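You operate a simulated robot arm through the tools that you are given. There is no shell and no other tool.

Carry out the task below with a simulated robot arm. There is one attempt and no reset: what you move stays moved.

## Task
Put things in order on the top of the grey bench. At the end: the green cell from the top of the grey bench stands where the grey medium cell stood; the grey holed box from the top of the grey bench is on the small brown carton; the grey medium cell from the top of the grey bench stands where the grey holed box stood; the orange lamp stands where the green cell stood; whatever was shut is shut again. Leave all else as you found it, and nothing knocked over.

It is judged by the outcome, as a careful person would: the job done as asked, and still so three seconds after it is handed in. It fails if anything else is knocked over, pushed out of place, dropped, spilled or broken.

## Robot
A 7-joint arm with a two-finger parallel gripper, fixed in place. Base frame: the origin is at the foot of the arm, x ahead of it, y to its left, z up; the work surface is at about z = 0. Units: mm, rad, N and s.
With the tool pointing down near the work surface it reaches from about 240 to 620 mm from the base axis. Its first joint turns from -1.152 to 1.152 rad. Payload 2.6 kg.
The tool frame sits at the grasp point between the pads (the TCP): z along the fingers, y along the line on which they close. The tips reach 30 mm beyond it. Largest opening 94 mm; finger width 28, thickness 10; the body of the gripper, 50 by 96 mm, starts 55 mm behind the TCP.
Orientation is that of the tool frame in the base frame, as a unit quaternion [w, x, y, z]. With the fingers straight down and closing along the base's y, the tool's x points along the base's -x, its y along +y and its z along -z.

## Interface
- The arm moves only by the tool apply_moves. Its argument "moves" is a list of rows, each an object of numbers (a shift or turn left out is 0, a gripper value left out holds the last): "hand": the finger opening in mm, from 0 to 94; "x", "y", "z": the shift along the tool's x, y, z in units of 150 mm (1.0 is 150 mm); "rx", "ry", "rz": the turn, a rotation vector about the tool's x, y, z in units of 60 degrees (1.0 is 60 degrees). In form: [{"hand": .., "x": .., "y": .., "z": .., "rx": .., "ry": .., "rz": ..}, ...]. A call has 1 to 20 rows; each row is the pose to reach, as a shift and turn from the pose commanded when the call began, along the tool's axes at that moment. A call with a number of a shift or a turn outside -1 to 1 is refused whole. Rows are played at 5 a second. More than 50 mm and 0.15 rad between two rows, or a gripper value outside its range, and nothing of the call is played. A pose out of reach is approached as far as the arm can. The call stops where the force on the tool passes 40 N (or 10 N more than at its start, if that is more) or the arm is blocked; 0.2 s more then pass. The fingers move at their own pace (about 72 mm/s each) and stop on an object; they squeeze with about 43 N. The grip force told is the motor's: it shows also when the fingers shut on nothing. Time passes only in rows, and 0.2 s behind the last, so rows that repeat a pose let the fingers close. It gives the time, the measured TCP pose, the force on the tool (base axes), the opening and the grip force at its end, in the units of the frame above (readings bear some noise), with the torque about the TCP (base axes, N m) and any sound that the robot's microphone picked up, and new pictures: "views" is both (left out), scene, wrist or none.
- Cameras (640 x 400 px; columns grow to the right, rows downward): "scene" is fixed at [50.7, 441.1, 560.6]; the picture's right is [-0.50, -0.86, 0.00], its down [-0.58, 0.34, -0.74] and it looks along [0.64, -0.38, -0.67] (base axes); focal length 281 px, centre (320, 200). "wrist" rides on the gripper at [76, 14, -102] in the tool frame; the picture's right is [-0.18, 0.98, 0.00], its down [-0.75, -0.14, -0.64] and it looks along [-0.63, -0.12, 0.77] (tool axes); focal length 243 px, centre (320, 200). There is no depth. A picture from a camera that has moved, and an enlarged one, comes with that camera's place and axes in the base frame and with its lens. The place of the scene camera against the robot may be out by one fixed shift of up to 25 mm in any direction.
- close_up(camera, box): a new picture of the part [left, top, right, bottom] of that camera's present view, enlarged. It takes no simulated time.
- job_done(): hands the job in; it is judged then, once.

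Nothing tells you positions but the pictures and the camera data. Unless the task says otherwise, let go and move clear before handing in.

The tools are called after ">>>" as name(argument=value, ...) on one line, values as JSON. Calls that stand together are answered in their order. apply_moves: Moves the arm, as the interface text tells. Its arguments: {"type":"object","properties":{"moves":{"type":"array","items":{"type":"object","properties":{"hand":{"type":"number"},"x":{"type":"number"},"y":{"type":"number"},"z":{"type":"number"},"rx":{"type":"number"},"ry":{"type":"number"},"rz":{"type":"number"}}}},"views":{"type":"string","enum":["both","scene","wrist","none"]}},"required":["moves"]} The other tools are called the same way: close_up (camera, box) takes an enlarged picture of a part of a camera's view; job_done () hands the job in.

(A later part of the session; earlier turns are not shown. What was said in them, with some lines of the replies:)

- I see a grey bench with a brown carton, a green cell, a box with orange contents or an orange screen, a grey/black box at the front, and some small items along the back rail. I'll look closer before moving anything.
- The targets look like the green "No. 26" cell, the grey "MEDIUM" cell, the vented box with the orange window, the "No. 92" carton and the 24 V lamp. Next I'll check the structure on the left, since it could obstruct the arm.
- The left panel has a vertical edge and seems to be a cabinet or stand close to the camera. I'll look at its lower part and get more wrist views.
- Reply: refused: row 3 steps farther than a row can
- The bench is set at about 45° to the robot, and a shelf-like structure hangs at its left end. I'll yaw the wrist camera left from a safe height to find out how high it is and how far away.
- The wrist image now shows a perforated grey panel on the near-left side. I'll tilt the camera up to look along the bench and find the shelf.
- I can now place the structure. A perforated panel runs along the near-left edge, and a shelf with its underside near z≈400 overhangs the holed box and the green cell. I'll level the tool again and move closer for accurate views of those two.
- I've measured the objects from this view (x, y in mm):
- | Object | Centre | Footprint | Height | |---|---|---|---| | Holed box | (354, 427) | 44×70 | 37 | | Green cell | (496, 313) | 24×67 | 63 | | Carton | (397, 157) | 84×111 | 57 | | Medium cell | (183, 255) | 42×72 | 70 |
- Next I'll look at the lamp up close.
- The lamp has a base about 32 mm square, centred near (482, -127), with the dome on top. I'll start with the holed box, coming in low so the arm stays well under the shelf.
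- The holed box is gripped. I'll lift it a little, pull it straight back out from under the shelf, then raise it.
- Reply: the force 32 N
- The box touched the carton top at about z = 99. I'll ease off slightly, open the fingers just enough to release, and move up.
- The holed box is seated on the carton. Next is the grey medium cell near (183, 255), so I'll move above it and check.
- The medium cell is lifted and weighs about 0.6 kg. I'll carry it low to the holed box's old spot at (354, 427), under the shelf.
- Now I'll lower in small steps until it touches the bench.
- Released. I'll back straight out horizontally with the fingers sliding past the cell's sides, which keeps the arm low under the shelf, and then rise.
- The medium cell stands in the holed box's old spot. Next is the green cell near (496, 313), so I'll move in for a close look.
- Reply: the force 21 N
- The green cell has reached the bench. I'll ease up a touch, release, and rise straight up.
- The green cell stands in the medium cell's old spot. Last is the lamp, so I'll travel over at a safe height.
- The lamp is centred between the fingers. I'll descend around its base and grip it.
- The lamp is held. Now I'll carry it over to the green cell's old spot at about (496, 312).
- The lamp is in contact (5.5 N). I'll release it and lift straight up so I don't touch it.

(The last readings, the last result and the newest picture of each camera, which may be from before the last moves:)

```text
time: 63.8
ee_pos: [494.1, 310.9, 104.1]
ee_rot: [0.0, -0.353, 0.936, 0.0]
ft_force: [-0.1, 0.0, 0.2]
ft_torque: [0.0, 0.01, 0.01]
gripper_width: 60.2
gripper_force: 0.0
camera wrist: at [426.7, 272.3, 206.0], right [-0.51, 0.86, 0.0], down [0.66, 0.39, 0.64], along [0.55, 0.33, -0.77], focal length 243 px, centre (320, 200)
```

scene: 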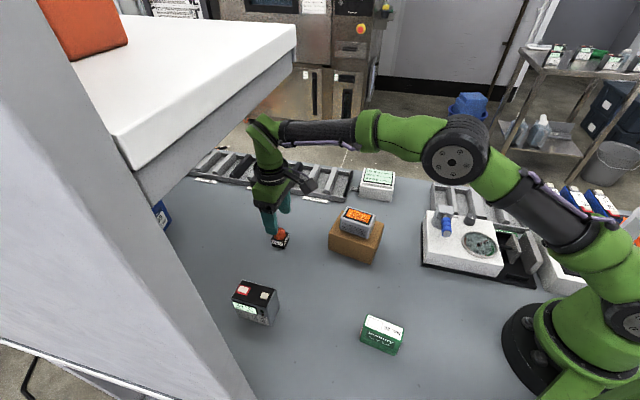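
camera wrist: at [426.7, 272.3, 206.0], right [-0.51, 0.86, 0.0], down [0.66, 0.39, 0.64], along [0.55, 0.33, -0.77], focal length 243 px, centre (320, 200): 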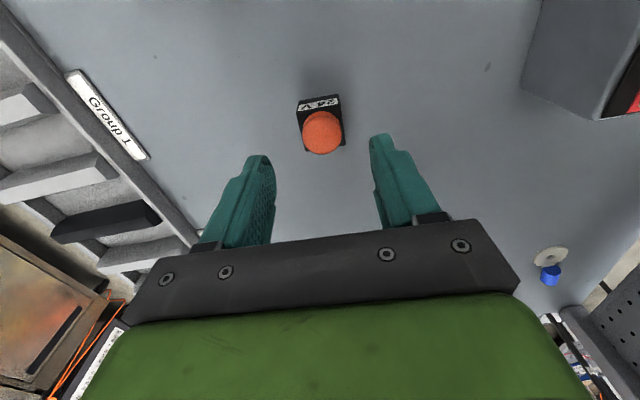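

All four items are placed. I'll back away to a clear position and inspect everything.

>>> apply_moves(moves=[{"x": 0.25, "z": -0.1}, {"x": 0.5, "z": -0.2}, {"x": 0.75, "z": -0.3}, {"x": 0.95, "z": -0.4}], views="none")

>>> apply_moves(moves=[{"x": 0.2, "y": -0.2, "z": -0.1}, {"x": 0.4, "y": -0.4, "z": -0.25}, {"x": 0.5, "y": -0.6, "z": -0.45}, {"x": 0.5, "y": -0.75, "z": -0.65}, {"x": 0.5, "y": -0.75, "z": -0.65}])

```text
time: 64.8
ee_pos: [385.4, 217.9, 161.3]
ee_rot: [0.0, -0.352, 0.936, 0.0]
ft_force: [-1.0, 0.8, -0.5]
ft_torque: [-0.01, 0.03, -0.02]
gripper_width: 60.2
gripper_force: 0.1
```

```text
time: 66.0
ee_pos: [405.5, 84.9, 260.4]
ee_rot: [0.0, -0.353, 0.936, 0.0]
ft_force: [0.6, -0.1, 0.6]
ft_torque: [0.0, 0.01, -0.04]
gripper_width: 60.1
gripper_force: 0.1
camera wrist: at [337.7, 47.0, 363.3], right [-0.51, 0.86, 0.0], down [0.66, 0.39, 0.64], along [0.55, 0.33, -0.77], focal length 243 px, centre (320, 200)
```

scene: 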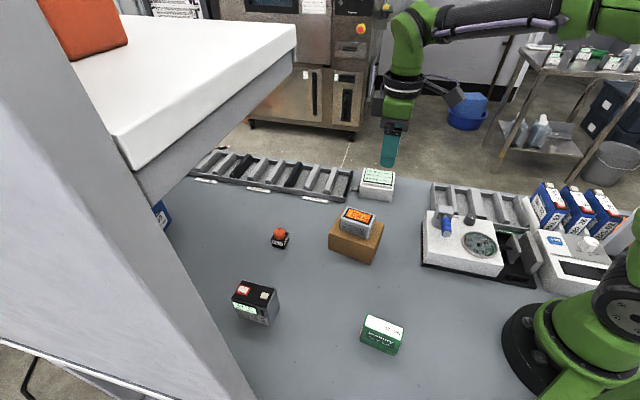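
wrist: 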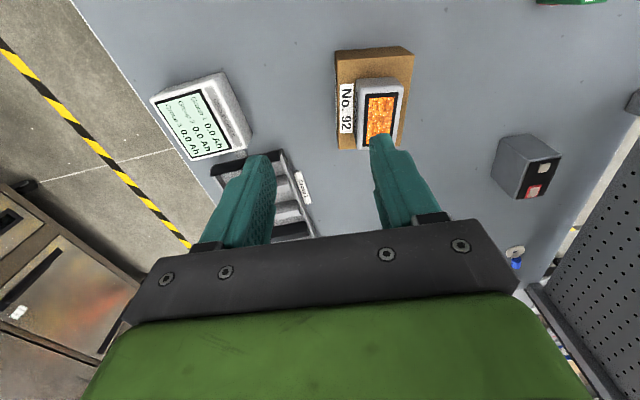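

>>> close_up(camera="scene", box=[220, 190, 420, 370])

>>> close_up(camera="scene", box=[300, 160, 540, 310])

```text
2.22 times, centred on (320, 280) of scene
camera zoom: at [50.7, 441.0, 560.6], right [-0.5, -0.86, 0.0], down [-0.58, 0.34, -0.74], along [0.64, -0.38, -0.67], focal length 624 px, centre (320, 22)
```

zoom: 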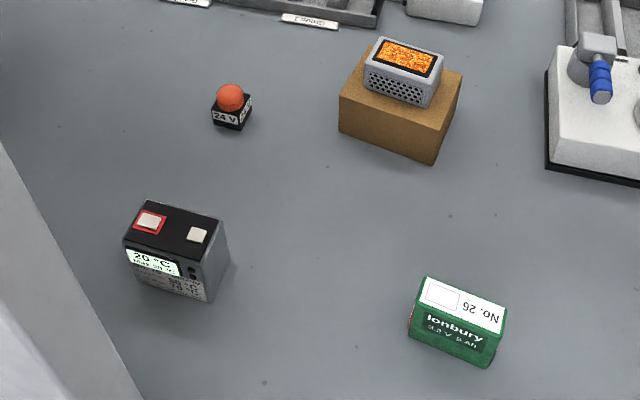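

```text
2.67 times, centred on (420, 235) of scene
camera zoom: at [50.7, 441.0, 560.6], right [-0.5, -0.86, 0.0], down [-0.58, 0.34, -0.74], along [0.64, -0.38, -0.67], focal length 749 px, centre (53, 107)
```

zoom: 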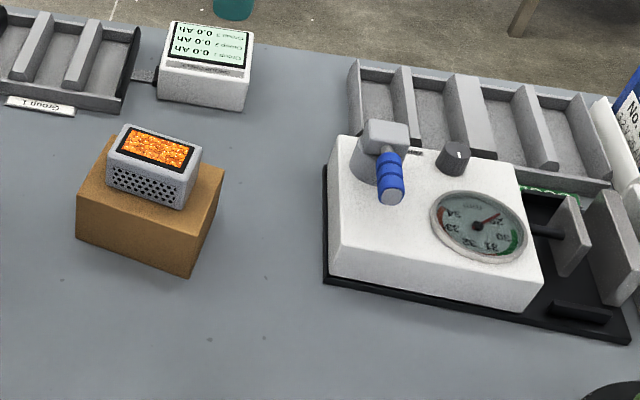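

All four moves are done, and everything is upright in the final views:
- **Holed box:** on the carton, and the carton has not moved.
- **Medium cell:** standing where the holed box stood.
- **Green cell:** standing where the medium cell stood.
- **Lamp:** standing where the green cell stood.

I opened nothing along the way, and the arm is clear, so I'm handing the job in.

>>> job_done()

```text
The job is handed in.
```

I finished the rearranging and handed the job in. In the last camera views everything was upright and the arm was clear. I haven't seen the judging result.

- **Holed box:** it sits on the small brown carton, which did not move.
- **Grey medium cell:** it stands where the holed box stood, within a few millimetres by the wrist camera.
- **Green cell:** it stands where the medium cell stood, turned to match it.
- **Orange lamp:** it stands where the green cell stood, at about the same angle.

I opened nothing, so there was nothing to shut again. I saw nothing else on the bench knocked or out of place.
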